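You operate a simulated robot arm through the tools that you are given. There is no shell and no other tool. Be economical: measure what you need, move in short steps, check, and stop when the job is done.

Carry out the task below with a simulated two-armed robot. There is one attempt and no reset: what you move stays moved.

JOB
Put three of the parts from the top of the steel bench on the lower shelf of the steel bench. Then open the machine door. Do these in the order given.

Only the result counts: the job must be done as asked and must still hold three seconds after the hand-in. Knocking over, shifting, dropping, spilling or breaking anything else fails it.

ROBOT AND FRAMES
Two 7-joint arms with three-finger grippers on one trunk, on a base that drives. Base frame: it is fixed to the floor where the robot stands at the start and does not move with it; the origin is under the middle of the robot, x ahead of it, y to its left, z up; the surface under the hand at the start is at about z = 860. Readings come in mm, degrees, newtons and seconds.
The left shoulder is at the start at [86, 126, 1110], the right one opposite. With the tool pointing down near the work surface each hand reaches from about 380 to 860 mm from the robot's upright axis, wherever it stands, measured 20 degrees to its own side. Places, roughly: lower shelf of the steel bench [500, 0, 300]; machine door [100, -2800, 400]. Payload 2.94 kg a hand.
The TCP of each hand is the grasp point between the finger pads, 30 mm short of the fingertips. In the tool frame z runs along the fingers and y along their closing line. Largest opening 128 mm; the body of the gripper starts 93 mm behind the TCP.
Orientation is told as [roll, pitch, yaw] about the base's x, y, z axes, in that order, counted from this pose: with the fingers straight down and closing along the base's y, the tool's x points along the base's -x, its y along +y and its z along -z.

CONTROLS
- The arms move only by the tool nudge_tool. It takes "left_commands", "right_commands" or both (then of equal length, played together; a hand with none holds still); each is a list of rows, each a list of 3 entries, a list of its own where there are three numbers: the turn, a rotation vector about the base's x, y, z in degrees, then the shift along the base's x, y, z in mm, then the finger opening in mm, from 0 to 128. In form: [[[ax, ay, az], [dx, dy, dz], grip], ...]. A call has 1 to 12 rows; each row is the pose to reach, as a shift and turn from the pose commanded when the call began. A row lasts 0.2 s, in which the tool goes at most 50 mm and 8.6 degrees; a call with a longer step from one row to the next is refused whole, and so is a gripper value outside its range. A pose out of reach is approached as far as the arm can. The call stops where the force on the tool passes 40 N (or 10 N more than at its start, if that is more) or the arm is blocked; 0.2 s more then pass. The fingers move at their own pace and stop on an object; they squeeze with about 26 N. The grip force told is the motor's: it shows also when the fingers shut on nothing. Time passes only in rows, and 0.2 s behind the last, so rows that repeat a pose let the fingers close. It gives the time, the measured TCP pose, the force on the tool (base axes), the opening and the grip force at its end, in the units of the frame above (readings bear some noise), with the torque about the TCP (base axes, N m) and any sound that the robot's microphone picked up.
- Cameras (640 x 400 px; columns grow to the right, rows downward): "scene" is now at [216.8, -1.9, 1263.6]; the picture's right is [-0.03, -1.00, 0.00], its down [-0.65, 0.02, -0.76] and it looks along [0.76, -0.02, -0.65] (base axes); focal length 214 px, centre (320, 200). "left" rides on the left gripper at [69, 15, -120] in its tool frame; the picture's right is [-0.22, 0.98, 0.00], its down [-0.82, -0.18, -0.54] and it looks along [-0.53, -0.12, 0.84] (tool axes); focal length 251 px, centre (320, 200). "right" rides on the right gripper at [69, -15, -120] in its tool frame; the picture's right is [0.21, 0.98, 0.00], its down [-0.82, 0.18, -0.54] and it looks along [-0.53, 0.12, 0.84] (tool axes); focal length 251 px, centre (320, 200).
- capture(camera): a new picture of that camera. No time passes.
- slide_trunk(by): slides the trunk up (or, below 0, down) by that many mm; the arms and the scene camera ride with it, the base frame stays. It gives what a move gives, with no picture.
- roll_base(legs): drives the robot by 1 to 6 legs, each [ahead, left, turn to the left] in mm, mm and degrees, along the robot's own axes; the way and the turn of a leg run together, so that a leg with both is an arc; at most 1500 mm and 180 degrees a leg. The arms and the cameras ride along, it lands a little off, and it stops where it bumps. It gives what a move gives.
- pan_tilt(pan, tilt): turns the head with the scene camera to pan (to the left, within 80 degrees either way) and tilt (down, from -29 to 69), counted from straight ahead of the robot. It gives what a move gives.
- probe_pixels(camera, pixels): for up to 12 pixels [column, row] of the newest picture of that camera ("zoom" is the newest enlarged one), the place [x, y, z] in the base frame of the surface seen there, good to about 2 mm. No time passes.
- zoom(camera, box): a new picture of the part [left, top, right, bottom] of that camera's present view, enlarged. No time passes.
- close_job(): hands the job in; it is judged then, once.

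Work in short steps. Measure before you move; look again where a grasp or a placing could have gone wrong, and mend it. You have 110 turns and 100 pictures in all, those below and enlarged ones among them. Open the grippers and draw the arms clear of the work before you hand the job in, unless the task says otherwise; then end with one line.

The tools are called after "Request:" as a command line: name --argument value ..., lists and objects as JSON in quotes. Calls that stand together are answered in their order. nudge_tool: Moves the arms, as the interface text tells. Its arguments: {"type":"object","properties":{"left_commands":{"type":"array","items":{"type":"array"}},"right_commands":{"type":"array","items":{"type":"array"}}},"required":[]} The other tools are called the same way: slide_trunk (by) slides the trunk up or down; roll_base (legs) drives the base; pan_tilt (pan, tilt) turns the head that bears the scene camera; capture (camera) takes a picture; probe_pixels (camera, pixels) gives the place of the surface under pixels of a picture; zoom (camera, box) takes an enlarged picture of a part of a camera's view; close_job () hands the job in.

At the start:

```text
clock: 0.0
left_tool_pos: [518.2, 220.9, 1137.1]
left_tool_rot: [0.0, 0.0, 0.0]
left_wrist_force: [1.1, -0.1, 0.1]
left_torque: [0.0, 0.01, 0.0]
left_opening: 128.2
left_finger_force: 0.0
right_tool_pos: [442.2, -206.8, 1092.0]
right_tool_rot: [0.0, 0.1, -0.1]
right_wrist_force: [0.4, -0.9, -0.6]
right_torque: [-0.03, 0.05, 0.01]
right_opening: 127.9
right_finger_force: 0.0
trunk travel left (down, up): [-325.0, 222.0]
robot x, y, heading: [-0.6, 0.1, 0.3]
head pan, tilt: [-1.6, 40.6]
```

scene: 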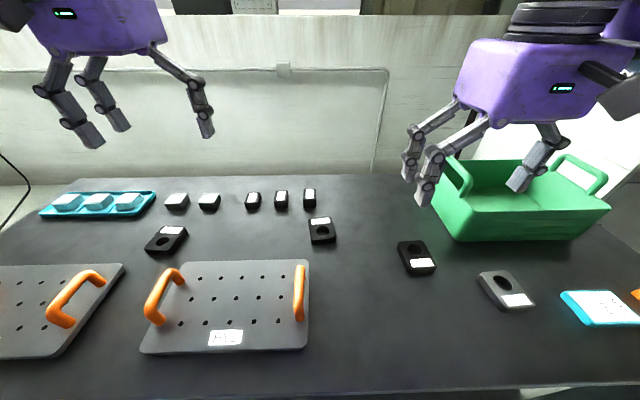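
right: 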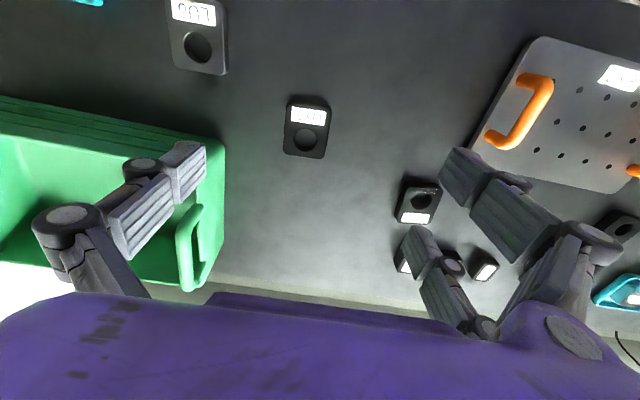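
left: 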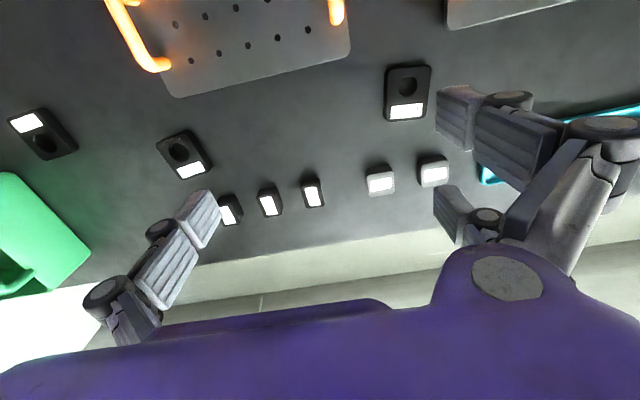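

The scene shows small labelled pieces around (175..310, 200) and flat plates with holes. I'll zoom in to identify what the labels say and see the parts.

Request:
zoom --camera "scene" --box '[140, 170, 340, 295]'

Request:
zoom --camera "scene" --box '[380, 220, 640, 380]'

Request:
zoom --camera "left" --box '[140, 50, 460, 250]'

```text
3.20 times, centred on (240, 232) of scene
```

zoom: 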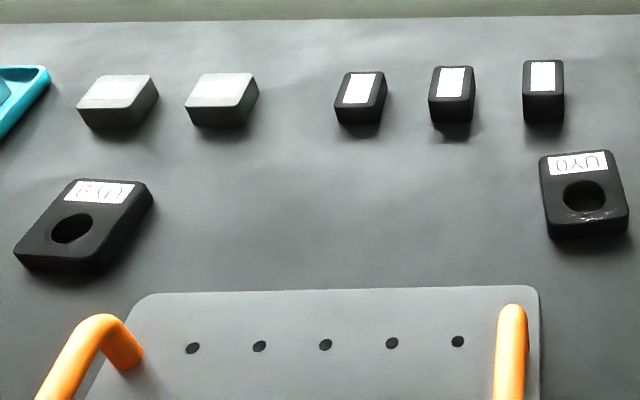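

```text
2.46 times, centred on (510, 300) of scene
```

zoom: 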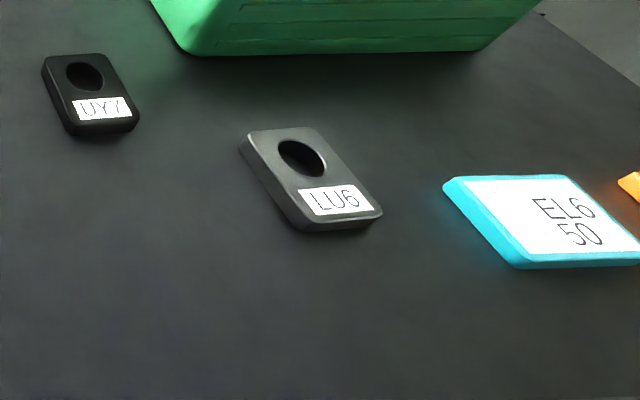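

```text
2.00 times, centred on (300, 150) of left
```

zoom: 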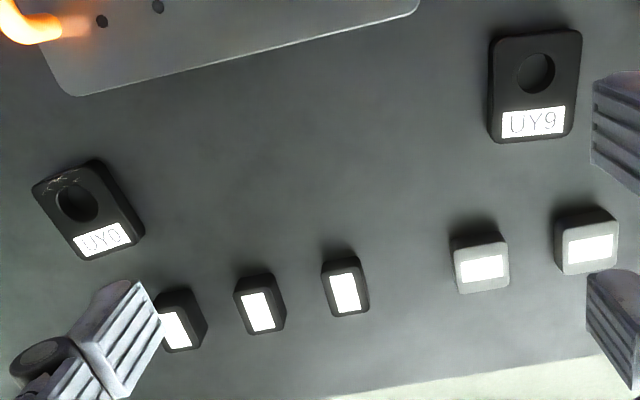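

The pieces with holes bear part numbers (UY9, UY0, UY7, LU6). I'll look at the bench's other sides and the door before choosing.

Request:
pan_tilt --pan -50 --tilt 40

Request:
capture --camera "scene"

Request:
pan_tilt --pan 45 --tilt 45

Request:
capture --camera "scene"

Request:
pan_tilt --pan 0 --tilt 65

Request:
capture --camera "scene"

```text
clock: 1.2
left_tool_pos: [517.6, 221.8, 1138.9]
left_tool_rot: [0.1, 0.1, 0.1]
left_wrist_force: [0.1, 0.4, 0.4]
left_torque: [0.04, 0.01, 0.03]
left_opening: 128.0
left_finger_force: 0.1
right_tool_pos: [442.1, -206.4, 1091.8]
right_tool_rot: [0.0, 0.0, 0.0]
right_wrist_force: [-0.4, 0.2, -0.2]
right_torque: [-0.01, -0.03, 0.0]
right_opening: 128.1
right_finger_force: 0.0
trunk travel left (down, up): [-325.0, 222.0]
robot x, y, heading: [-2.6, -2.3, -0.1]
head pan, tilt: [-50.0, 40.0]
```

```text
93 pictures are left
```

scene: 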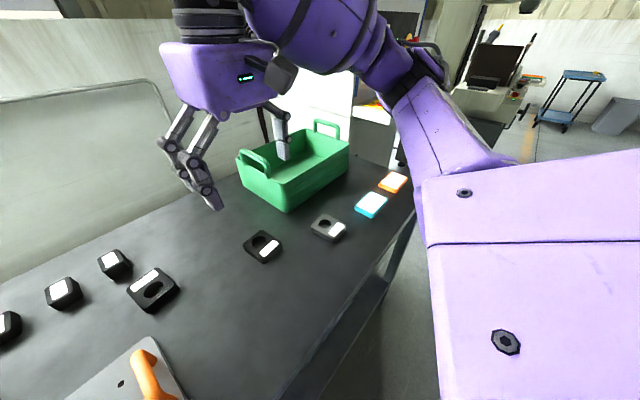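

```text
clock: 2.9
left_tool_pos: [518.3, 222.4, 1138.3]
left_tool_rot: [0.0, 0.0, 0.1]
left_wrist_force: [0.6, 0.4, -0.2]
left_torque: [0.0, 0.01, 0.02]
left_opening: 127.8
left_finger_force: 0.1
right_tool_pos: [442.6, -206.4, 1092.3]
right_tool_rot: [0.0, 0.0, 0.0]
right_wrist_force: [-0.2, -0.2, -0.2]
right_torque: [-0.03, 0.01, 0.02]
right_opening: 127.9
right_finger_force: 0.0
trunk travel left (down, up): [-325.0, 222.0]
robot x, y, heading: [-1.2, 1.9, 0.1]
head pan, tilt: [45.0, 45.0]
```

```text
92 pictures are left
```

scene: 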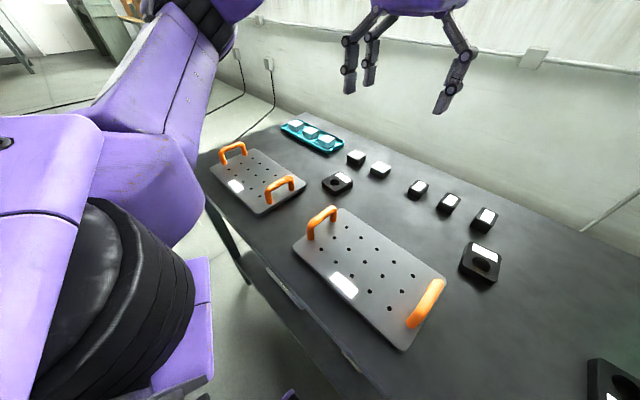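

```text
clock: 4.0
left_tool_pos: [518.2, 222.2, 1138.4]
left_tool_rot: [0.0, 0.0, 0.1]
left_wrist_force: [0.4, -0.3, 0.6]
left_torque: [0.01, 0.03, 0.01]
left_opening: 128.1
left_finger_force: 0.1
right_tool_pos: [443.9, -206.6, 1092.3]
right_tool_rot: [0.1, 0.0, 0.0]
right_wrist_force: [0.0, -0.2, 0.7]
right_torque: [-0.01, 0.02, 0.02]
right_opening: 128.0
right_finger_force: 0.1
trunk travel left (down, up): [-325.0, 222.0]
robot x, y, heading: [2.0, 0.4, -0.2]
head pan, tilt: [0.0, 65.0]
```

```text
91 pictures are left
```

scene: 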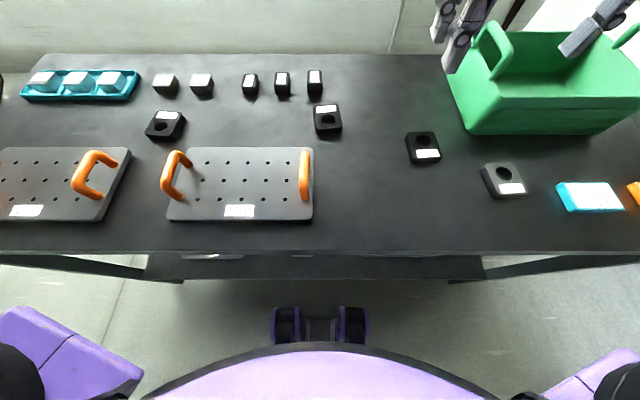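

Now I'll measure the parts, bench edge and shelf edge in this view.

Request:
probe_pixels --camera "scene" --pixels '[[165, 117], [327, 108], [428, 154], [511, 189], [422, 139], [503, 172], [400, 248], [320, 250], [320, 270], [205, 256], [400, 275], [327, 121]]'

Request:
zoom --camera "scene" --box '[380, 110, 560, 222]'

Request:
zoom --camera "scene" --box '[120, 90, 360, 240]'

Request:
zoom --camera "scene" --box '[120, 220, 520, 340]'

```text
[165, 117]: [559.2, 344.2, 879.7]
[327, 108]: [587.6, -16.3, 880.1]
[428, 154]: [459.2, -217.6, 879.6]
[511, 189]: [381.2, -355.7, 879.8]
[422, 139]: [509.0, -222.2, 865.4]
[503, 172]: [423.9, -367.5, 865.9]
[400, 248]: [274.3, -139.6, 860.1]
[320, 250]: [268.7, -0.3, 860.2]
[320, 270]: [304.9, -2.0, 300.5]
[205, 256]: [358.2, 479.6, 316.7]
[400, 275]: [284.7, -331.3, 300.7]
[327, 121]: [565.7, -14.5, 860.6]
```

```text
3.56 times, centred on (470, 166) of scene
```

zoom: 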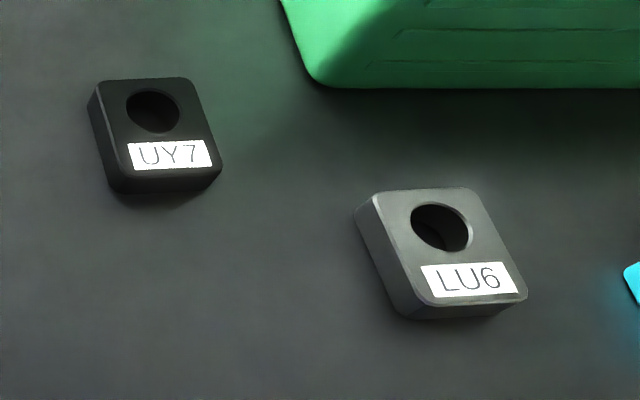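

```text
2.67 times, centred on (240, 165) of scene
```

zoom: 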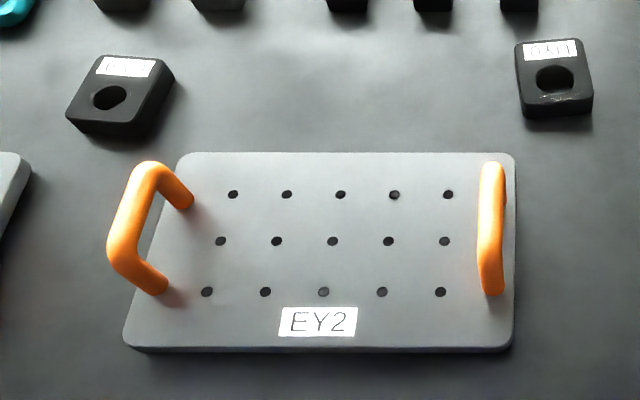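

```text
1.60 times, centred on (320, 280) of scene
```

zoom: 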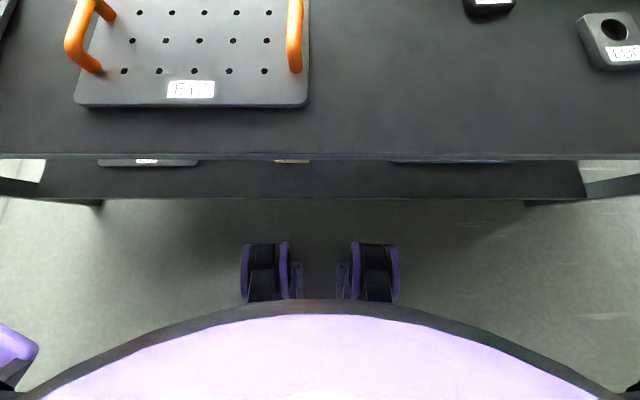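

The bench parts are 20 mm thick, sitting on z=860; shelf top is z≈300. I'll check the small blocks' labels and cards for identity.

Request:
zoom --camera "left" --box '[240, 150, 400, 250]'

Request:
zoom --camera "scene" --box '[0, 50, 200, 175]'

Request:
pan_tilt --pan -70 --tilt 10

Request:
capture --camera "scene"

```text
4.00 times, centred on (320, 200) of left
```

zoom: 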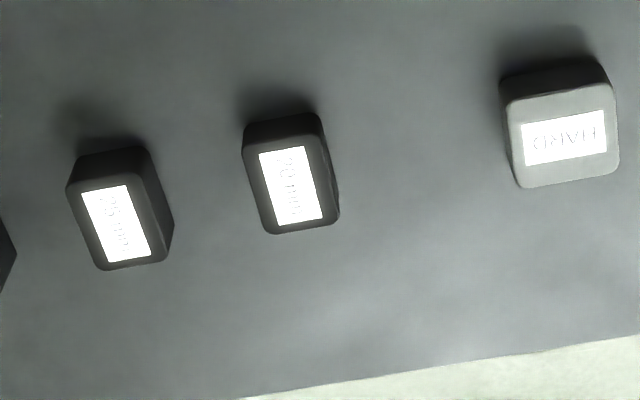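

```text
3.20 times, centred on (100, 112) of scene
```

zoom: 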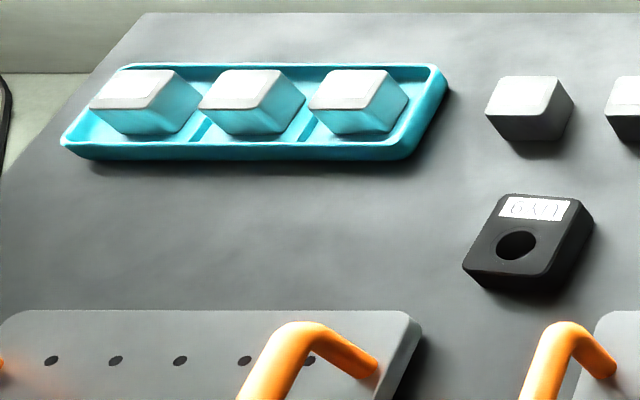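

```text
clock: 5.4
left_tool_pos: [518.7, 221.9, 1138.2]
left_tool_rot: [0.0, 0.1, 0.1]
left_wrist_force: [-0.3, -0.3, -0.1]
left_torque: [0.02, 0.0, -0.02]
left_opening: 128.1
left_finger_force: 0.0
right_tool_pos: [442.3, -206.5, 1092.7]
right_tool_rot: [-0.1, 0.0, 0.0]
right_wrist_force: [-0.9, -0.9, -0.4]
right_torque: [0.01, 0.01, 0.01]
right_opening: 128.1
right_finger_force: 0.0
trunk travel left (down, up): [-325.0, 222.0]
robot x, y, heading: [2.2, 0.4, -0.1]
head pan, tilt: [-70.0, 10.0]
```

```text
85 pictures are left
```

scene: 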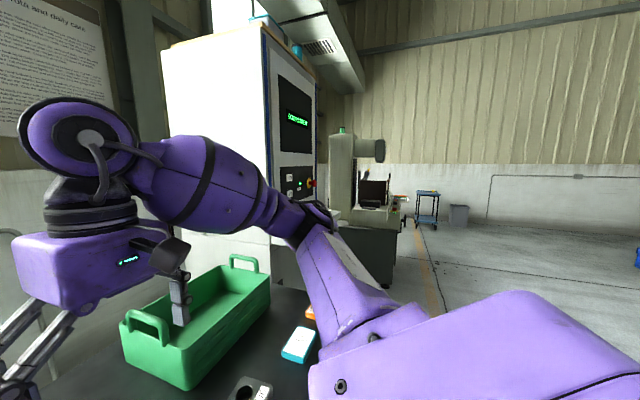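

The wall sign and machine screen may matter; I'll read them.

Request:
zoom --camera "scene" --box '[0, 0, 120, 140]'

Request:
zoom --camera "scene" --box '[250, 60, 350, 220]'

Request:
pan_tilt --pan -20 --tilt 0

Request:
capture --camera "scene"

```text
2.86 times, centred on (60, 70) of scene
```

zoom: 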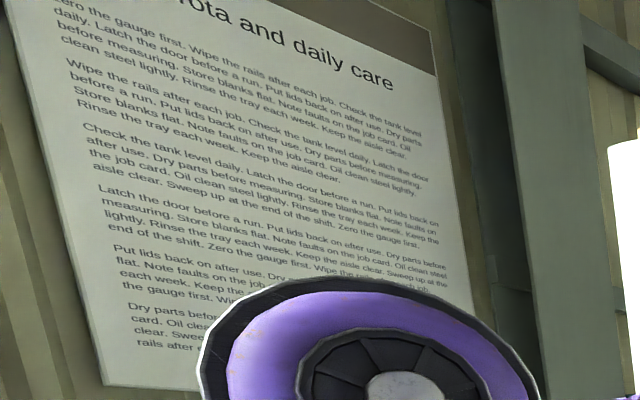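

```text
2.50 times, centred on (300, 140) of scene
```

zoom: 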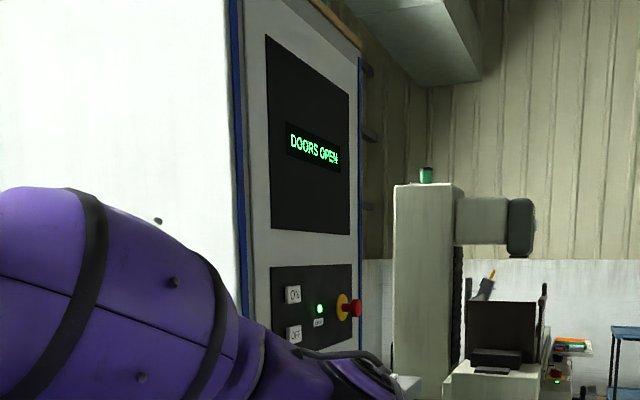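

```text
clock: 6.6
left_tool_pos: [518.4, 221.2, 1139.9]
left_tool_rot: [0.1, 0.0, 0.1]
left_wrist_force: [-0.3, 1.1, 0.0]
left_torque: [0.0, 0.0, 0.0]
left_opening: 128.2
left_finger_force: 0.0
right_tool_pos: [442.6, -205.6, 1093.1]
right_tool_rot: [0.1, 0.0, -0.1]
right_wrist_force: [0.6, -0.6, -0.6]
right_torque: [0.02, 0.03, 0.0]
right_opening: 128.2
right_finger_force: 0.0
trunk travel left (down, up): [-325.0, 222.0]
robot x, y, heading: [3.4, 1.9, -0.1]
head pan, tilt: [-20.0, 0.0]
```

```text
82 pictures are left
```

scene: 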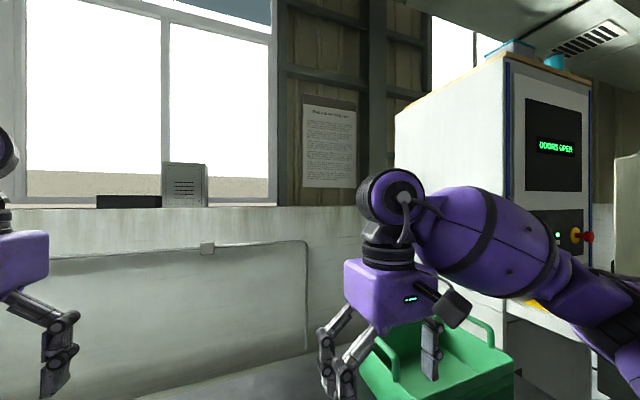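

The parts are the holed plates; blocks are jaws/weights. I'll look down again and measure corners of UY7, LU6, UY0 on their top faces.

Request:
pan_tilt --pan 0 --tilt 60

Request:
capture --camera "scene"

Request:
zoom --camera "scene" --box '[300, 95, 460, 195]'

```text
clock: 7.9
left_tool_pos: [518.4, 221.9, 1139.7]
left_tool_rot: [0.0, 0.1, 0.1]
left_wrist_force: [0.4, 0.0, 0.1]
left_torque: [0.01, 0.01, -0.01]
left_opening: 127.9
left_finger_force: 0.0
right_tool_pos: [442.3, -206.5, 1093.6]
right_tool_rot: [0.0, 0.0, 0.1]
right_wrist_force: [0.4, -0.8, 0.4]
right_torque: [0.01, 0.04, 0.0]
right_opening: 128.0
right_finger_force: 0.0
trunk travel left (down, up): [-325.0, 222.0]
robot x, y, heading: [4.4, -1.7, -0.0]
head pan, tilt: [0.0, 60.0]
```

```text
81 pictures are left
```

scene: 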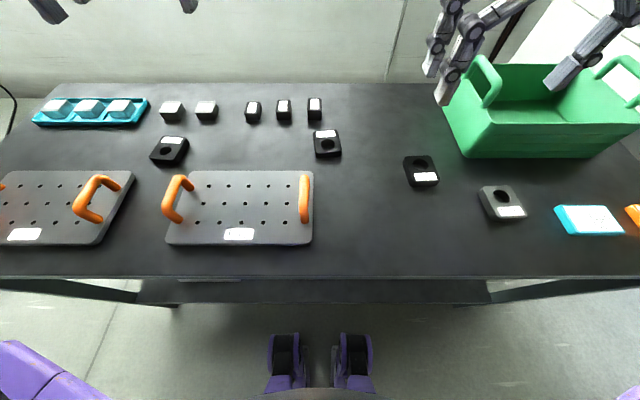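

```text
4.00 times, centred on (380, 145) of scene
```

zoom: 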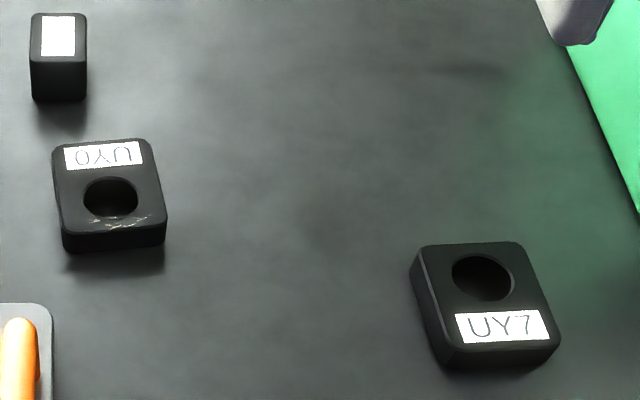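

Probing label corners and part edges of UY7 and UY0.

Request:
probe_pixels --camera "zoom" --pixels '[[458, 316], [538, 310], [467, 341], [547, 335], [422, 253], [516, 247], [445, 340], [553, 335], [66, 151], [140, 143], [66, 225], [160, 215]]'

Request:
zoom --camera "scene" --box '[440, 160, 600, 260]'

```text
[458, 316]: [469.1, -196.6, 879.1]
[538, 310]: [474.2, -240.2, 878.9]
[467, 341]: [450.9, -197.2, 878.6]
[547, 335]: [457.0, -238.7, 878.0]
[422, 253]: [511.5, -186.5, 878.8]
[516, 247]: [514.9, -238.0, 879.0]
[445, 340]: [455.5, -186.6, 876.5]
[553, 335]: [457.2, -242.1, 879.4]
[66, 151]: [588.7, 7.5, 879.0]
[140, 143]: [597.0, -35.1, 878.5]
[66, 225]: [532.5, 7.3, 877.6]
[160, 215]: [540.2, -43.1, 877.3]
```

```text
4.00 times, centred on (520, 210) of scene
```

zoom: 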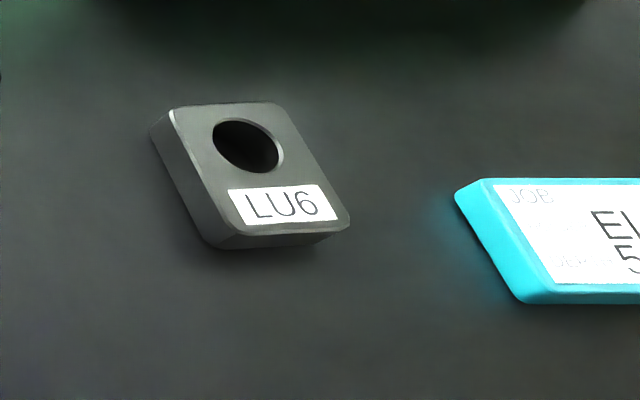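

UY7: centre ≈(481,-214), yaw ≈7°; UY0: centre ≈(565,-17), yaw ≈9°. Now LU6's corners, and the EY2 plate's handle height near UY0.

Request:
probe_pixels --camera "zoom" --pixels '[[229, 192], [320, 187], [247, 223], [336, 216], [174, 112], [273, 107], [222, 230], [345, 222]]'

Request:
probe_pixels --camera "scene" --pixels '[[304, 178], [304, 190], [303, 205], [310, 175], [310, 240], [470, 120], [490, 155], [160, 290], [320, 292], [450, 292], [320, 300], [320, 304]]'

```text
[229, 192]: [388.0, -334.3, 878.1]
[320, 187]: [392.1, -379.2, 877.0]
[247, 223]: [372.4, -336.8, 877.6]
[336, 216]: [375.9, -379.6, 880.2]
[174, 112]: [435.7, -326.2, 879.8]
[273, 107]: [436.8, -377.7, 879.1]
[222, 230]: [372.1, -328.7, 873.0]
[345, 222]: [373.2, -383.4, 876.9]
```

```text
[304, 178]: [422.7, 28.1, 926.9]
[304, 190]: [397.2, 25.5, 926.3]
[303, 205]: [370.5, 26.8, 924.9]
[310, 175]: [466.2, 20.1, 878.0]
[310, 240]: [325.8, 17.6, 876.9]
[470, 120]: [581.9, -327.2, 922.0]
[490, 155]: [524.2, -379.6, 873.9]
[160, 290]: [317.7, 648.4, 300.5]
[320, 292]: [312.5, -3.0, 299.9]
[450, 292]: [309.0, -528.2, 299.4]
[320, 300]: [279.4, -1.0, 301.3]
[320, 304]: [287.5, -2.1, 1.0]
```

LU6: centre ≈(402,-356), yaw ≈5°; handle tops out at z≈926, x<445. I'll bring both hands to hover over UY7 (right) and UY0 (left), tilted 30° so that the same attitude later fits beneath the bench.

Request:
nudge_tool --left_commands '[[[0.4, -5, 1.5], [6, -35, -20], 128], [[0.8, -10, 2.9], [12, -70, -45], 128], [[1.2, -15, 4.4], [18, -105, -70], 128], [[1.6, -20, 5.9], [24, -140, -95], 128], [[2.0, -25, 7.3], [30, -175, -120], 128], [[2.35, -30, 8.8], [36, -210, -145], 128], [[2.35, -30, 8.8], [41, -240, -170], 128]]' --right_commands '[[[0.3, -5, 1.1], [4, -1, -20], 128], [[0.6, -10, 2.2], [8, -2, -40], 128], [[0.9, -15, 3.4], [12, -3, -60], 128], [[1.2, -20, 4.5], [16, -4, -80], 128], [[1.5, -25, 5.6], [20, -6, -100], 128], [[1.8, -30, 6.8], [27, -8, -120], 128], [[1.8, -30, 6.8], [27, -8, -130], 128]]'

Request:
capture --camera "left"

Request:
capture --camera "right"

Request:
capture --camera "scene"

```text
clock: 9.5
left_tool_pos: [558.7, -20.5, 970.0]
left_tool_rot: [-0.1, -30.2, 9.1]
left_wrist_force: [0.2, -0.6, -1.0]
left_torque: [0.03, 0.03, 0.03]
left_opening: 128.0
left_finger_force: 0.0
right_tool_pos: [465.5, -214.7, 992.1]
right_tool_rot: [0.3, -24.7, 5.9]
right_wrist_force: [0.2, -0.9, -0.2]
right_torque: [0.01, 0.0, 0.04]
right_opening: 128.0
right_finger_force: 0.0
right hand out of reach, approached as far as the arm can: row 5, 6, 7
trunk travel left (down, up): [-325.0, 222.0]
robot x, y, heading: [0.8, -0.7, 0.0]
head pan, tilt: [0.0, 60.0]
```

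```text
78 pictures are left
```

left: 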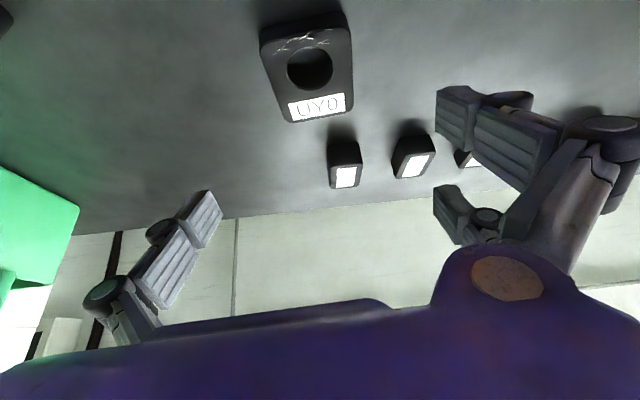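

```text
77 pictures are left
```

right: 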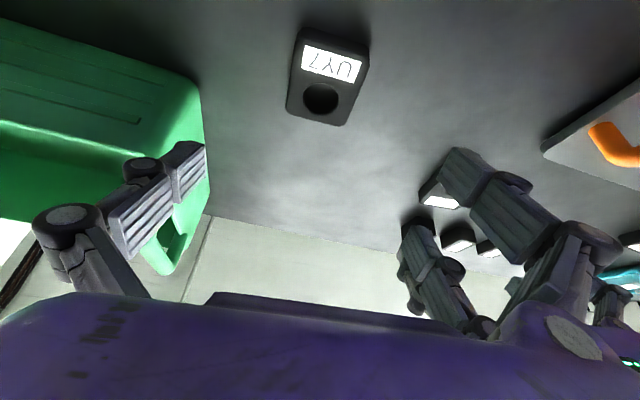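

```text
76 pictures are left
```

scene: 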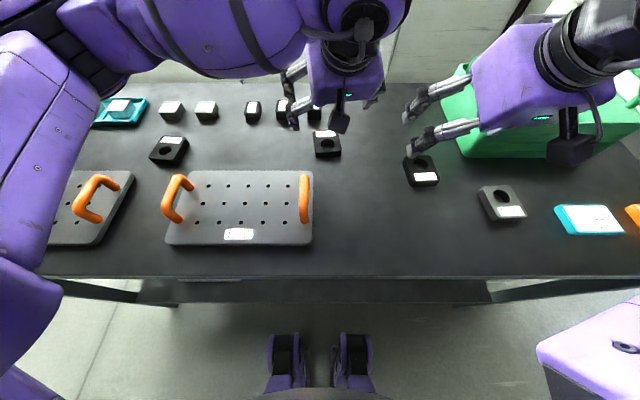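

Left hand is posed right over UY0; the right arm couldn't fold enough this close, so I'll do the left first. Descend 76 mm and close.

Request:
nudge_tool --left_commands '[[[0, 0, 0], [0, 2, -30], 128], [[0, 0, 0], [0, 2, -55], 128], [[0, 0, 0], [0, 2, -75], 128]]'

Request:
capture --camera "left"

Request:
capture --camera "scene"

```text
clock: 10.3
left_tool_pos: [559.3, -17.7, 894.0]
left_tool_rot: [0.0, -30.1, 9.1]
left_wrist_force: [-0.3, 0.6, 0.1]
left_torque: [0.0, 0.04, 0.03]
left_opening: 127.9
left_finger_force: 0.0
right_tool_pos: [464.8, -213.0, 993.5]
right_tool_rot: [0.2, -24.7, 5.9]
right_wrist_force: [0.3, 0.3, 0.8]
right_torque: [0.03, 0.02, 0.01]
right_opening: 128.0
right_finger_force: 0.1
trunk travel left (down, up): [-325.0, 222.0]
robot x, y, heading: [-1.7, -1.7, 0.0]
head pan, tilt: [0.0, 60.0]
```

```text
75 pictures are left
```

left: 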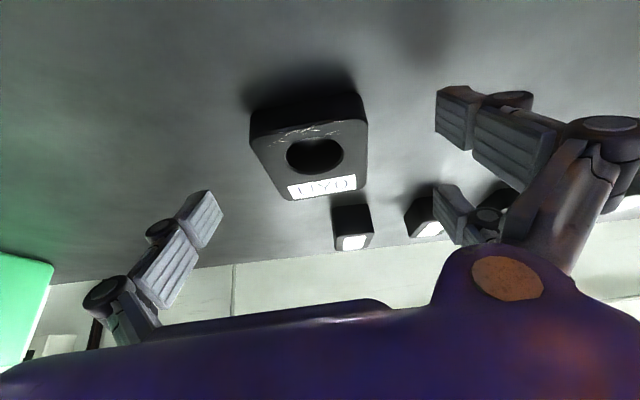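

```text
74 pictures are left
```

scene: 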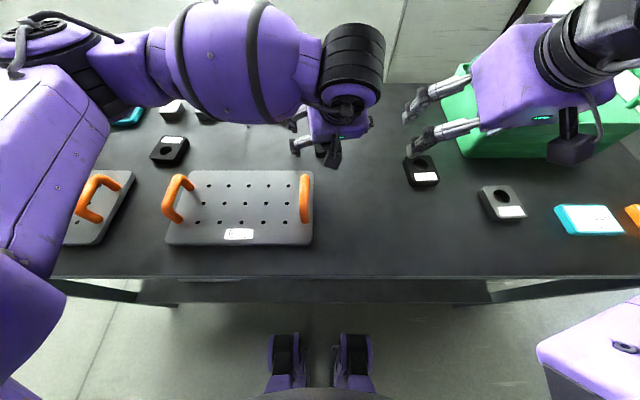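

The front right finger looks close to the block at (430,220); I'll probe finger and block positions before closing.

Request:
probe_pixels --camera "left" --pixels '[[445, 195], [445, 235], [445, 95], [430, 228], [354, 242], [360, 212], [410, 215], [205, 200], [312, 190], [300, 130], [255, 150], [362, 130]]'

```text
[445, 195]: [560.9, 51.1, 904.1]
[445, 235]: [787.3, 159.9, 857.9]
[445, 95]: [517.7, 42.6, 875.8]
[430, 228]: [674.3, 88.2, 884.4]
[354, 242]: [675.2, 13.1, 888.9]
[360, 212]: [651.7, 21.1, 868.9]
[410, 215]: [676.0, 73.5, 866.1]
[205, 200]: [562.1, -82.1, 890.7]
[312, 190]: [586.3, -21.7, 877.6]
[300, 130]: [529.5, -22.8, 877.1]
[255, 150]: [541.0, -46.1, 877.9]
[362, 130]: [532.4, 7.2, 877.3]
```

Blocks are at x>650, fingers at x≤570: clear. Closing and then lifting a bit.

Request:
nudge_tool --left_commands '[[[0, 0, 0], [0, 0, 0], 0], [[0, 0, 0], [0, 0, 0], 0], [[0, 0, 0], [0, 0, 0], 0], [[0, 0, 0], [0, 0, 20], 0], [[0, 0, 0], [0, 0, 60], 0], [[0, 0, 0], [0, 0, 100], 0]]'

Request:
capture --camera "left"

Request:
capture --camera "scene"

```text
clock: 10.9
left_tool_pos: [558.8, -11.1, 903.8]
left_tool_rot: [0.5, -31.1, 9.3]
left_wrist_force: [-13.2, 12.6, 39.0]
left_torque: [1.89, 1.56, 0.08]
left_opening: 59.5
left_finger_force: 25.5
right_tool_pos: [461.9, -211.2, 995.7]
right_tool_rot: [0.0, -25.0, 6.1]
right_wrist_force: [0.9, 0.0, 0.5]
right_torque: [0.03, -0.01, 0.01]
right_opening: 128.2
right_finger_force: 0.1
trunk travel left (down, up): [-325.0, 222.0]
robot x, y, heading: [-2.5, -1.6, -0.1]
head pan, tilt: [0.0, 60.0]
stopped in row 3 (left hand): the force on the tool passed its limit at 49 N (the readings are from after the stop); the commanded pose is now the measured one
```

```text
73 pictures are left
```

left: 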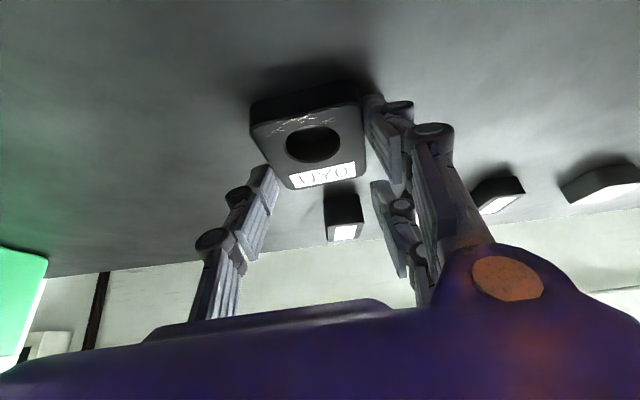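

```text
72 pictures are left
```

scene: 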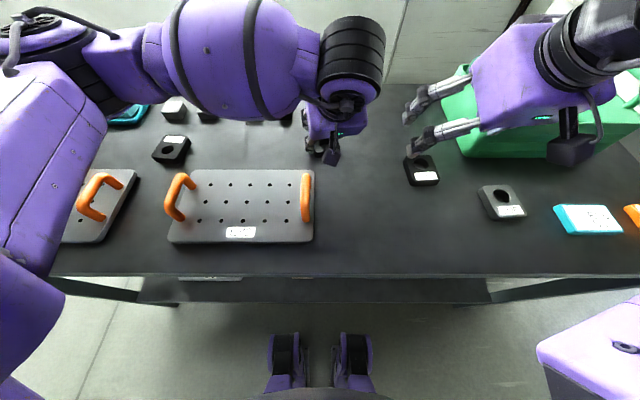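

The grip took hold (59.5 mm, 25 N) but the fingers pressed on the table while closing. Lifting now.

Request:
nudge_tool --left_commands '[[[0, 0, 0], [0, 0, 10], 0], [[0, 0, 0], [0, 0, 40], 0], [[0, 0, 0], [0, 0, 80], 0], [[0, 0, 0], [0, 0, 120], 0]]'

Request:
capture --camera "left"

```text
clock: 11.9
left_tool_pos: [561.6, -14.6, 1018.3]
left_tool_rot: [0.4, -30.4, 9.2]
left_wrist_force: [-0.5, 0.0, -5.4]
left_torque: [-0.02, 0.01, 0.03]
left_opening: 59.5
left_finger_force: 25.5
right_tool_pos: [465.9, -212.0, 994.8]
right_tool_rot: [0.2, -24.6, 6.0]
right_wrist_force: [-0.9, 1.0, -0.1]
right_torque: [0.01, -0.02, -0.03]
right_opening: 128.0
right_finger_force: 0.0
trunk travel left (down, up): [-325.0, 222.0]
robot x, y, heading: [-1.1, 1.2, 0.3]
head pan, tilt: [0.0, 60.0]
```

```text
71 pictures are left
```

left: 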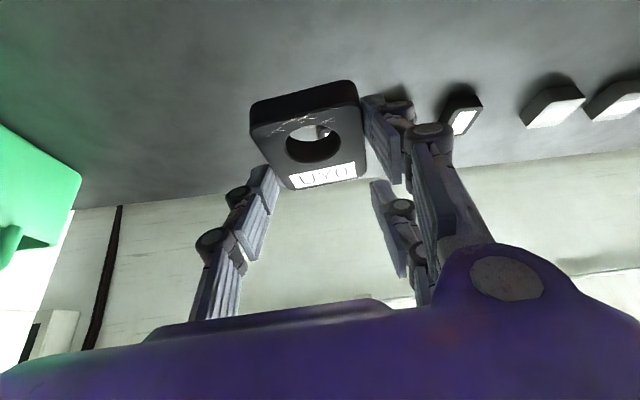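

Held (5 N weight), hanging clear. Now back the base up 110 mm to give the right arm room for the tilted reach to UY7.

Request:
roll_base --legs '[[-110, 0, 0]]'

```text
clock: 13.1
left_tool_pos: [451.6, -14.6, 1018.2]
left_tool_rot: [0.4, -30.4, 9.3]
left_wrist_force: [0.3, 0.0, -5.0]
left_torque: [-0.03, 0.06, 0.0]
left_opening: 59.3
left_finger_force: 26.1
right_tool_pos: [355.8, -212.2, 994.2]
right_tool_rot: [0.2, -24.6, 6.0]
right_wrist_force: [0.7, -0.1, -0.4]
right_torque: [0.0, -0.01, 0.02]
right_opening: 127.9
right_finger_force: 0.1
trunk travel left (down, up): [-325.0, 222.0]
robot x, y, heading: [-110.5, 4.2, 0.2]
head pan, tilt: [0.0, 60.0]
```

Move the right hand ahead to hover over UY7.

Request:
nudge_tool --right_commands '[[[0, 0, 0], [40, -2, 0], 128], [[0.1, -3, 0.4], [80, -3, 0], 128], [[0.2, -5.3, 0.8], [113, -4, -10], 128], [[0.2, -5.3, 0.8], [113, -4, -34], 128]]'

```text
clock: 14.1
left_tool_pos: [451.1, -14.1, 1017.7]
left_tool_rot: [0.5, -30.4, 9.3]
left_wrist_force: [0.2, 0.2, -3.9]
left_torque: [0.02, 0.04, 0.01]
left_opening: 59.5
left_finger_force: 25.5
right_tool_pos: [469.1, -216.1, 958.2]
right_tool_rot: [-0.3, -30.1, 7.1]
right_wrist_force: [-0.5, -0.4, -1.5]
right_torque: [0.02, -0.03, 0.0]
right_opening: 127.5
right_finger_force: 0.1
trunk travel left (down, up): [-325.0, 222.0]
robot x, y, heading: [-110.1, -1.7, 0.2]
head pan, tilt: [0.0, 60.0]
```

Descend to z≈903 and close gently.

Request:
nudge_tool --right_commands '[[[0, 0, 0], [0, 0, -30], 128], [[0, 0, 0], [0, 0, -55], 128], [[0, 0, 0], [0, 0, -55], 0], [[0, 0, 0], [0, 0, -55], 0], [[0, 0, 0], [0, 0, -55], 0]]'

Request:
capture --camera "right"

```text
clock: 15.3
left_tool_pos: [450.6, -14.4, 1016.7]
left_tool_rot: [0.5, -30.4, 9.2]
left_wrist_force: [-0.2, 0.3, -5.3]
left_torque: [0.0, 0.08, -0.01]
left_opening: 59.4
left_finger_force: 25.9
right_tool_pos: [470.0, -216.2, 905.5]
right_tool_rot: [-0.3, -30.0, 7.0]
right_wrist_force: [0.1, -1.8, 1.2]
right_torque: [0.12, -0.1, -0.1]
right_opening: 59.8
right_finger_force: 26.1
trunk travel left (down, up): [-325.0, 222.0]
robot x, y, heading: [-106.0, -0.2, -0.0]
head pan, tilt: [0.0, 60.0]
```

```text
70 pictures are left
```

right: 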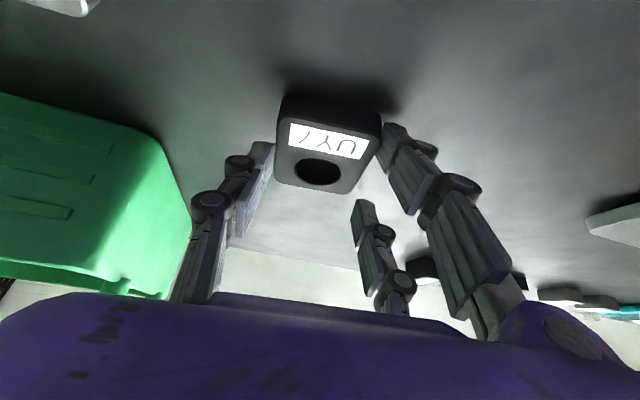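

Grip is shallow (tips only ~6 mm on the part); I'll reopen a little, go 6 mm lower and regrip, then lift.

Request:
nudge_tool --right_commands '[[[0, 0, 0], [0, 0, 0], 75], [[0, 0, 0], [0, 0, -6], 75], [[0, 0, 0], [0, 0, -6], 0], [[0, 0, 0], [0, 0, -6], 0], [[0, 0, 0], [0, 0, 10], 0], [[0, 0, 0], [0, 0, 50], 0], [[0, 0, 0], [0, 0, 100], 0]]'

Request:
capture --camera "right"

```text
clock: 16.9
left_tool_pos: [450.6, -13.9, 1017.2]
left_tool_rot: [0.4, -30.3, 9.2]
left_wrist_force: [-0.5, -0.3, -4.7]
left_torque: [-0.02, 0.01, -0.04]
left_opening: 59.2
left_finger_force: 26.0
right_tool_pos: [468.9, -218.9, 1004.1]
right_tool_rot: [-0.3, -29.8, 7.1]
right_wrist_force: [0.5, -0.1, -4.6]
right_torque: [-0.03, 0.04, 0.01]
right_opening: 59.6
right_finger_force: 26.2
trunk travel left (down, up): [-325.0, 222.0]
robot x, y, heading: [-110.0, 1.4, 0.0]
head pan, tilt: [0.0, 60.0]
```

```text
69 pictures are left
```

right: 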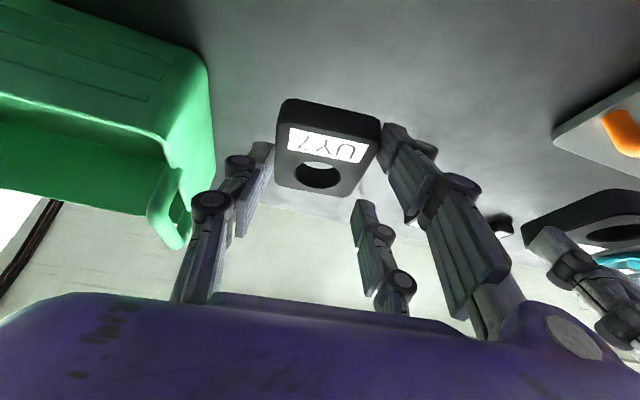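

Both parts are held. Back off 350 mm with hands clear of the bench front, then lower the trunk fully.

Request:
roll_base --legs '[[-350, 0, 0]]'

Request:
slide_trunk --by -320

Request:
pan_tilt --pan 0 --tilt 38

Request:
capture --camera "scene"

```text
clock: 19.2
left_tool_pos: [107.6, -16.4, 1016.8]
left_tool_rot: [0.4, -30.4, 9.2]
left_wrist_force: [-0.2, -0.4, -4.6]
left_torque: [0.01, 0.08, 0.03]
left_opening: 59.4
left_finger_force: 26.4
right_tool_pos: [124.0, -220.4, 1004.0]
right_tool_rot: [-0.2, -30.1, 7.1]
right_wrist_force: [-0.8, -0.1, -4.4]
right_torque: [-0.03, 0.02, 0.0]
right_opening: 59.5
right_finger_force: 26.1
trunk travel left (down, up): [-325.0, 222.0]
robot x, y, heading: [-451.7, 1.9, 0.3]
head pan, tilt: [0.0, 60.0]
```

```text
clock: 22.4
left_tool_pos: [106.9, -15.0, 696.0]
left_tool_rot: [0.4, -30.3, 9.2]
left_wrist_force: [0.0, 0.2, -5.3]
left_torque: [-0.02, 0.02, -0.01]
left_opening: 59.1
left_finger_force: 26.0
right_tool_pos: [123.8, -220.8, 684.5]
right_tool_rot: [-0.3, -30.0, 6.9]
right_wrist_force: [1.0, -1.0, -5.3]
right_torque: [0.0, 0.1, 0.02]
right_opening: 58.9
right_finger_force: 26.3
trunk travel left (down, up): [-5.0, 542.0]
robot x, y, heading: [-457.3, -1.6, 0.1]
head pan, tilt: [0.0, 60.0]
```

```text
clock: 23.2
left_tool_pos: [107.4, -15.7, 698.0]
left_tool_rot: [0.5, -30.4, 9.2]
left_wrist_force: [-1.1, -1.0, -4.7]
left_torque: [-0.02, 0.03, 0.01]
left_opening: 59.3
left_finger_force: 26.0
right_tool_pos: [124.2, -220.3, 682.7]
right_tool_rot: [-0.2, -29.9, 7.0]
right_wrist_force: [0.6, 0.1, -4.6]
right_torque: [0.0, 0.05, 0.03]
right_opening: 59.3
right_finger_force: 25.8
trunk travel left (down, up): [-5.0, 542.0]
robot x, y, heading: [-457.2, -1.1, 0.0]
head pan, tilt: [0.0, 38.0]
```

```text
68 pictures are left
```

scene: 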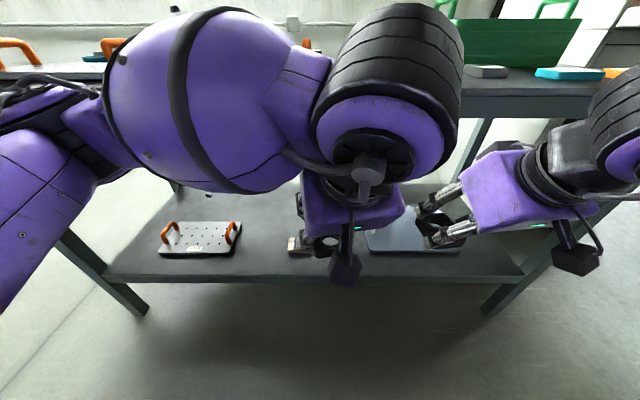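

Shelf holds a fixture plate (200,240), a tan item (297,245) and a flat grey plate (400,240). I'll probe extents.

Request:
probe_pixels --camera "scene" --pixels '[[162, 254], [240, 252], [262, 250], [290, 252], [297, 240], [314, 252], [370, 250], [462, 245], [480, 255], [500, 262], [120, 270], [300, 272]]'

Request:
zoom --camera "scene" --box '[100, 180, 540, 320]'

```text
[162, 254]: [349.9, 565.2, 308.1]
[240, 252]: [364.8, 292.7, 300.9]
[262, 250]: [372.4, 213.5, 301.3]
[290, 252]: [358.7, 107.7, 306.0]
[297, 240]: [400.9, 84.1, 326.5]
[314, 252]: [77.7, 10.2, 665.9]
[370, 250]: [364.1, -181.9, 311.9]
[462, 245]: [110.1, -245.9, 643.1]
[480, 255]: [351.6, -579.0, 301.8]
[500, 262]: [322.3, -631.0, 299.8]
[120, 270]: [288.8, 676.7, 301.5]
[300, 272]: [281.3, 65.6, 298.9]
```

```text
1.45 times, centred on (320, 250) of scene
```

zoom: 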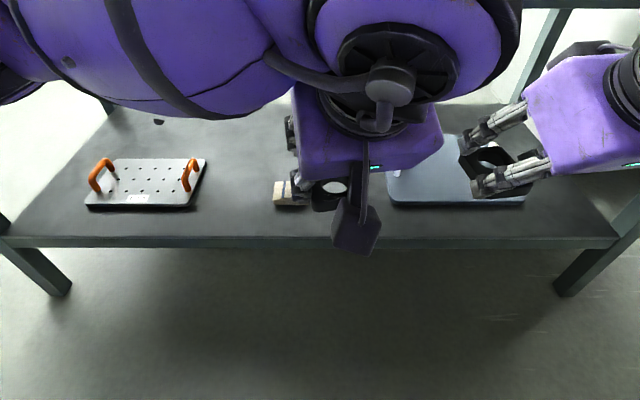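

Free shelf spots: y≈200 (between fixture and tan item) and y≈-60 (between tan item and grey plate). Lower both hands in front of the bench to z≈420 and align in y.

Request:
nudge_tool --left_commands '[[[0, 0, 0], [0, 27, -35], 0], [[0, 0, 0], [0, 54, -70], 0], [[0, 0, 0], [0, 81, -105], 0], [[0, 0, 0], [0, 108, -140], 0], [[0, 0, 0], [0, 135, -175], 0], [[0, 0, 0], [0, 162, -210], 0], [[0, 0, 0], [0, 189, -245], 0], [[0, 0, 0], [0, 215, -278], 0]]' --right_commands '[[[0, 0, 0], [0, 19, -33], 0], [[0, 0, 0], [0, 38, -66], 0], [[0, 0, 0], [0, 57, -99], 0], [[0, 0, 0], [0, 76, -132], 0], [[0, 0, 0], [0, 95, -165], 0], [[0, 0, 0], [0, 114, -198], 0], [[0, 0, 0], [0, 133, -231], 0], [[0, 0, 0], [0, 152, -263], 0]]'

Request:
capture --camera "scene"

Request:
capture --camera "left"

Request:
capture --camera "right"

```text
clock: 25.0
left_tool_pos: [108.4, 200.7, 420.1]
left_tool_rot: [0.3, -30.5, 9.1]
left_wrist_force: [-0.3, -0.5, -4.8]
left_torque: [-0.01, 0.04, 0.02]
left_opening: 59.5
left_finger_force: 25.2
left hand out of reach, approached as far as the arm can: row 5
right_tool_pos: [124.2, -67.5, 422.1]
right_tool_rot: [-0.3, -29.9, 6.9]
right_wrist_force: [0.6, 0.0, -4.9]
right_torque: [0.01, 0.09, -0.01]
right_opening: 59.4
right_finger_force: 25.6
right hand out of reach, approached as far as the arm can: row 2, 3
trunk travel left (down, up): [-5.0, 542.0]
robot x, y, heading: [-452.6, -3.2, 0.0]
head pan, tilt: [0.0, 38.0]
```

```text
66 pictures are left
```

scene: 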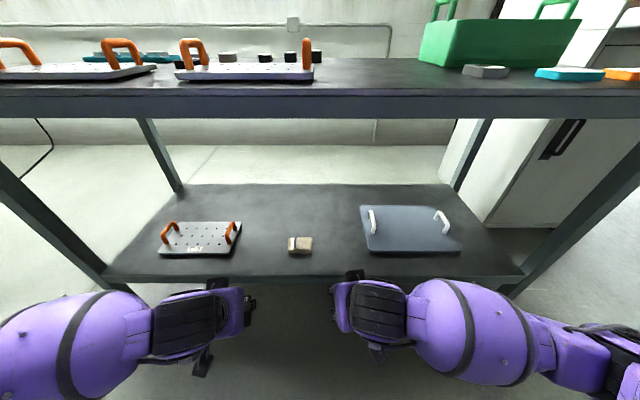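

```text
65 pictures are left
```

left: 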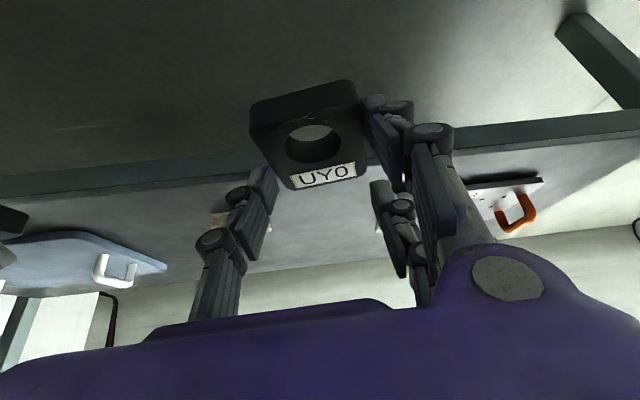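

```text
64 pictures are left
```

right: 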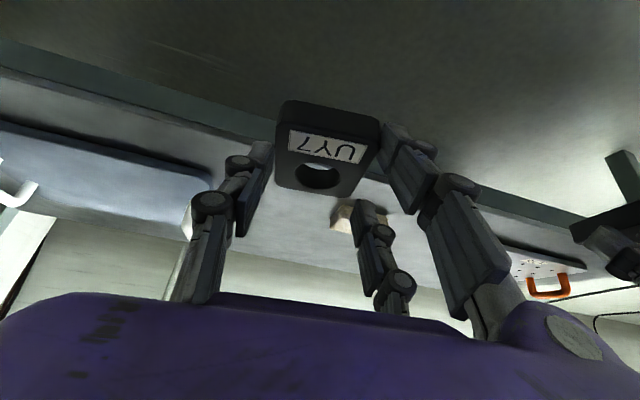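

Clear view now. Measure free areas on the shelf.

Request:
probe_pixels --camera "scene" --pixels '[[289, 253], [312, 252], [308, 238], [367, 252], [460, 252], [362, 210], [241, 224], [233, 256], [270, 230], [335, 225], [480, 250], [300, 190]]'

```text
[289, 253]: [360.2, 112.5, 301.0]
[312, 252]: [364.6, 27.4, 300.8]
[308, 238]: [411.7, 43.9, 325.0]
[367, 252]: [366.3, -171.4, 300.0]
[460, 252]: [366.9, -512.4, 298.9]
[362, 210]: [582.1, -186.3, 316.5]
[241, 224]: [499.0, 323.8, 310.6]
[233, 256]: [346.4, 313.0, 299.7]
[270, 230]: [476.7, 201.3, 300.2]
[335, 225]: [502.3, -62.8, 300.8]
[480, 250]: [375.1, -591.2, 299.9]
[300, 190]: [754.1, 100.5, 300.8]
```

Gaps: y 113–313 and 27 to −171, both fit. Drive ahead 240 mm with the parts at z≈380 between shelf and top.

Request:
roll_base --legs '[[240, 0, 0]]'

Request:
capture --camera "scene"

```text
clock: 26.8
left_tool_pos: [346.7, 200.7, 421.6]
left_tool_rot: [0.4, -30.3, 9.1]
left_wrist_force: [-0.5, 0.1, -4.6]
left_torque: [-0.01, 0.03, -0.04]
left_opening: 59.5
left_finger_force: 26.1
right_tool_pos: [361.5, -68.5, 422.1]
right_tool_rot: [-0.3, -29.9, 7.0]
right_wrist_force: [0.8, -1.0, -5.1]
right_torque: [0.01, 0.05, -0.01]
right_opening: 59.0
right_finger_force: 26.3
trunk travel left (down, up): [-5.0, 542.0]
robot x, y, heading: [-218.2, -2.6, 0.1]
head pan, tilt: [0.0, 38.0]
```

```text
63 pictures are left
```

scene: 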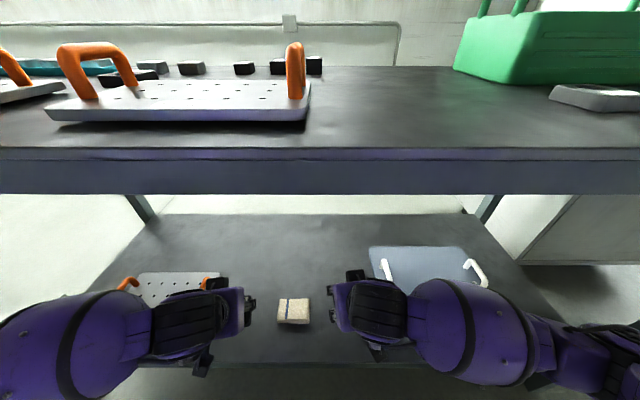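

Clear all round. Lower both close to the shelf.

Request:
nudge_tool --left_commands '[[[0, 0, 0], [0, 0, -25], 0], [[0, 0, 0], [0, 0, -50], 0], [[0, 0, 0], [0, 0, -66], 0], [[0, 0, 0], [0, 0, -73], 0]]' --right_commands '[[[0, 0, 0], [0, 0, -25], 0], [[0, 0, 0], [0, 0, -50], 0], [[0, 0, 0], [0, 0, -70], 0], [[0, 0, 0], [0, 0, -79], 0]]'

Request:
capture --camera "left"

Request:
capture --camera "right"

```text
clock: 27.8
left_tool_pos: [346.5, 199.5, 347.4]
left_tool_rot: [0.4, -30.3, 9.2]
left_wrist_force: [0.4, 0.0, -5.1]
left_torque: [-0.02, 0.07, 0.01]
left_opening: 59.4
left_finger_force: 26.0
right_tool_pos: [362.9, -68.0, 344.1]
right_tool_rot: [-0.2, -30.0, 7.0]
right_wrist_force: [-0.9, 0.0, -2.2]
right_torque: [0.05, -0.06, 0.0]
right_opening: 59.5
right_finger_force: 26.4
trunk travel left (down, up): [-5.0, 542.0]
robot x, y, heading: [-213.4, 2.0, -0.0]
head pan, tilt: [0.0, 38.0]
```

```text
62 pictures are left
```

left: 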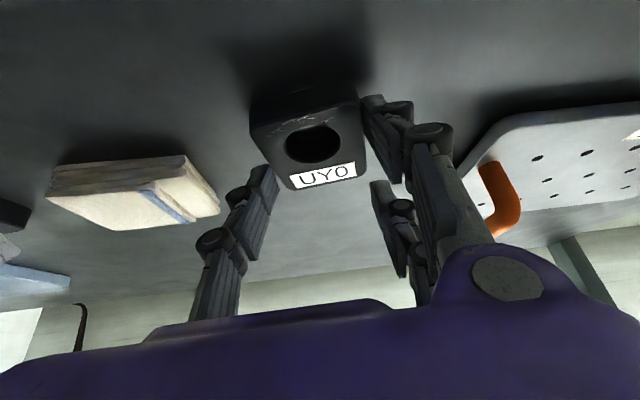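

```text
61 pictures are left
```

right: 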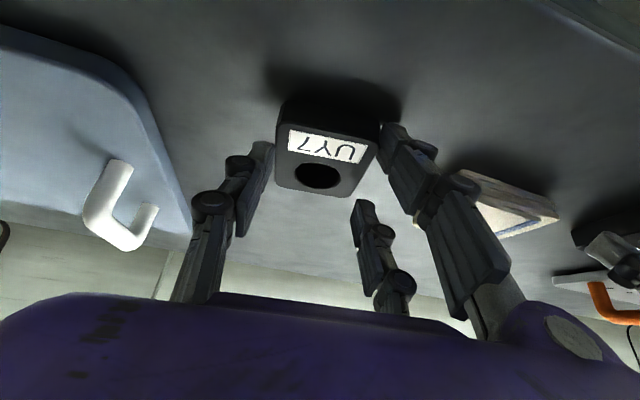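

Right part is starting to bear (−2.2 N); check heights of the part tops via probes.

Request:
probe_pixels --camera "left" --pixels '[[285, 140], [345, 125], [350, 170], [296, 183]]'

Request:
probe_pixels --camera "right" --pixels '[[295, 125], [365, 130], [345, 180], [292, 170]]'

```text
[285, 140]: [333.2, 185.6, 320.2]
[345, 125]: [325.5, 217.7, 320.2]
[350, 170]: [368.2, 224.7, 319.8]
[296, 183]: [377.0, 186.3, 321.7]
```

```text
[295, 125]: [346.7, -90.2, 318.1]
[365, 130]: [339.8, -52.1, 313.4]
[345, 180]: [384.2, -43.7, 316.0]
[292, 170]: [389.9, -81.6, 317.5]
```

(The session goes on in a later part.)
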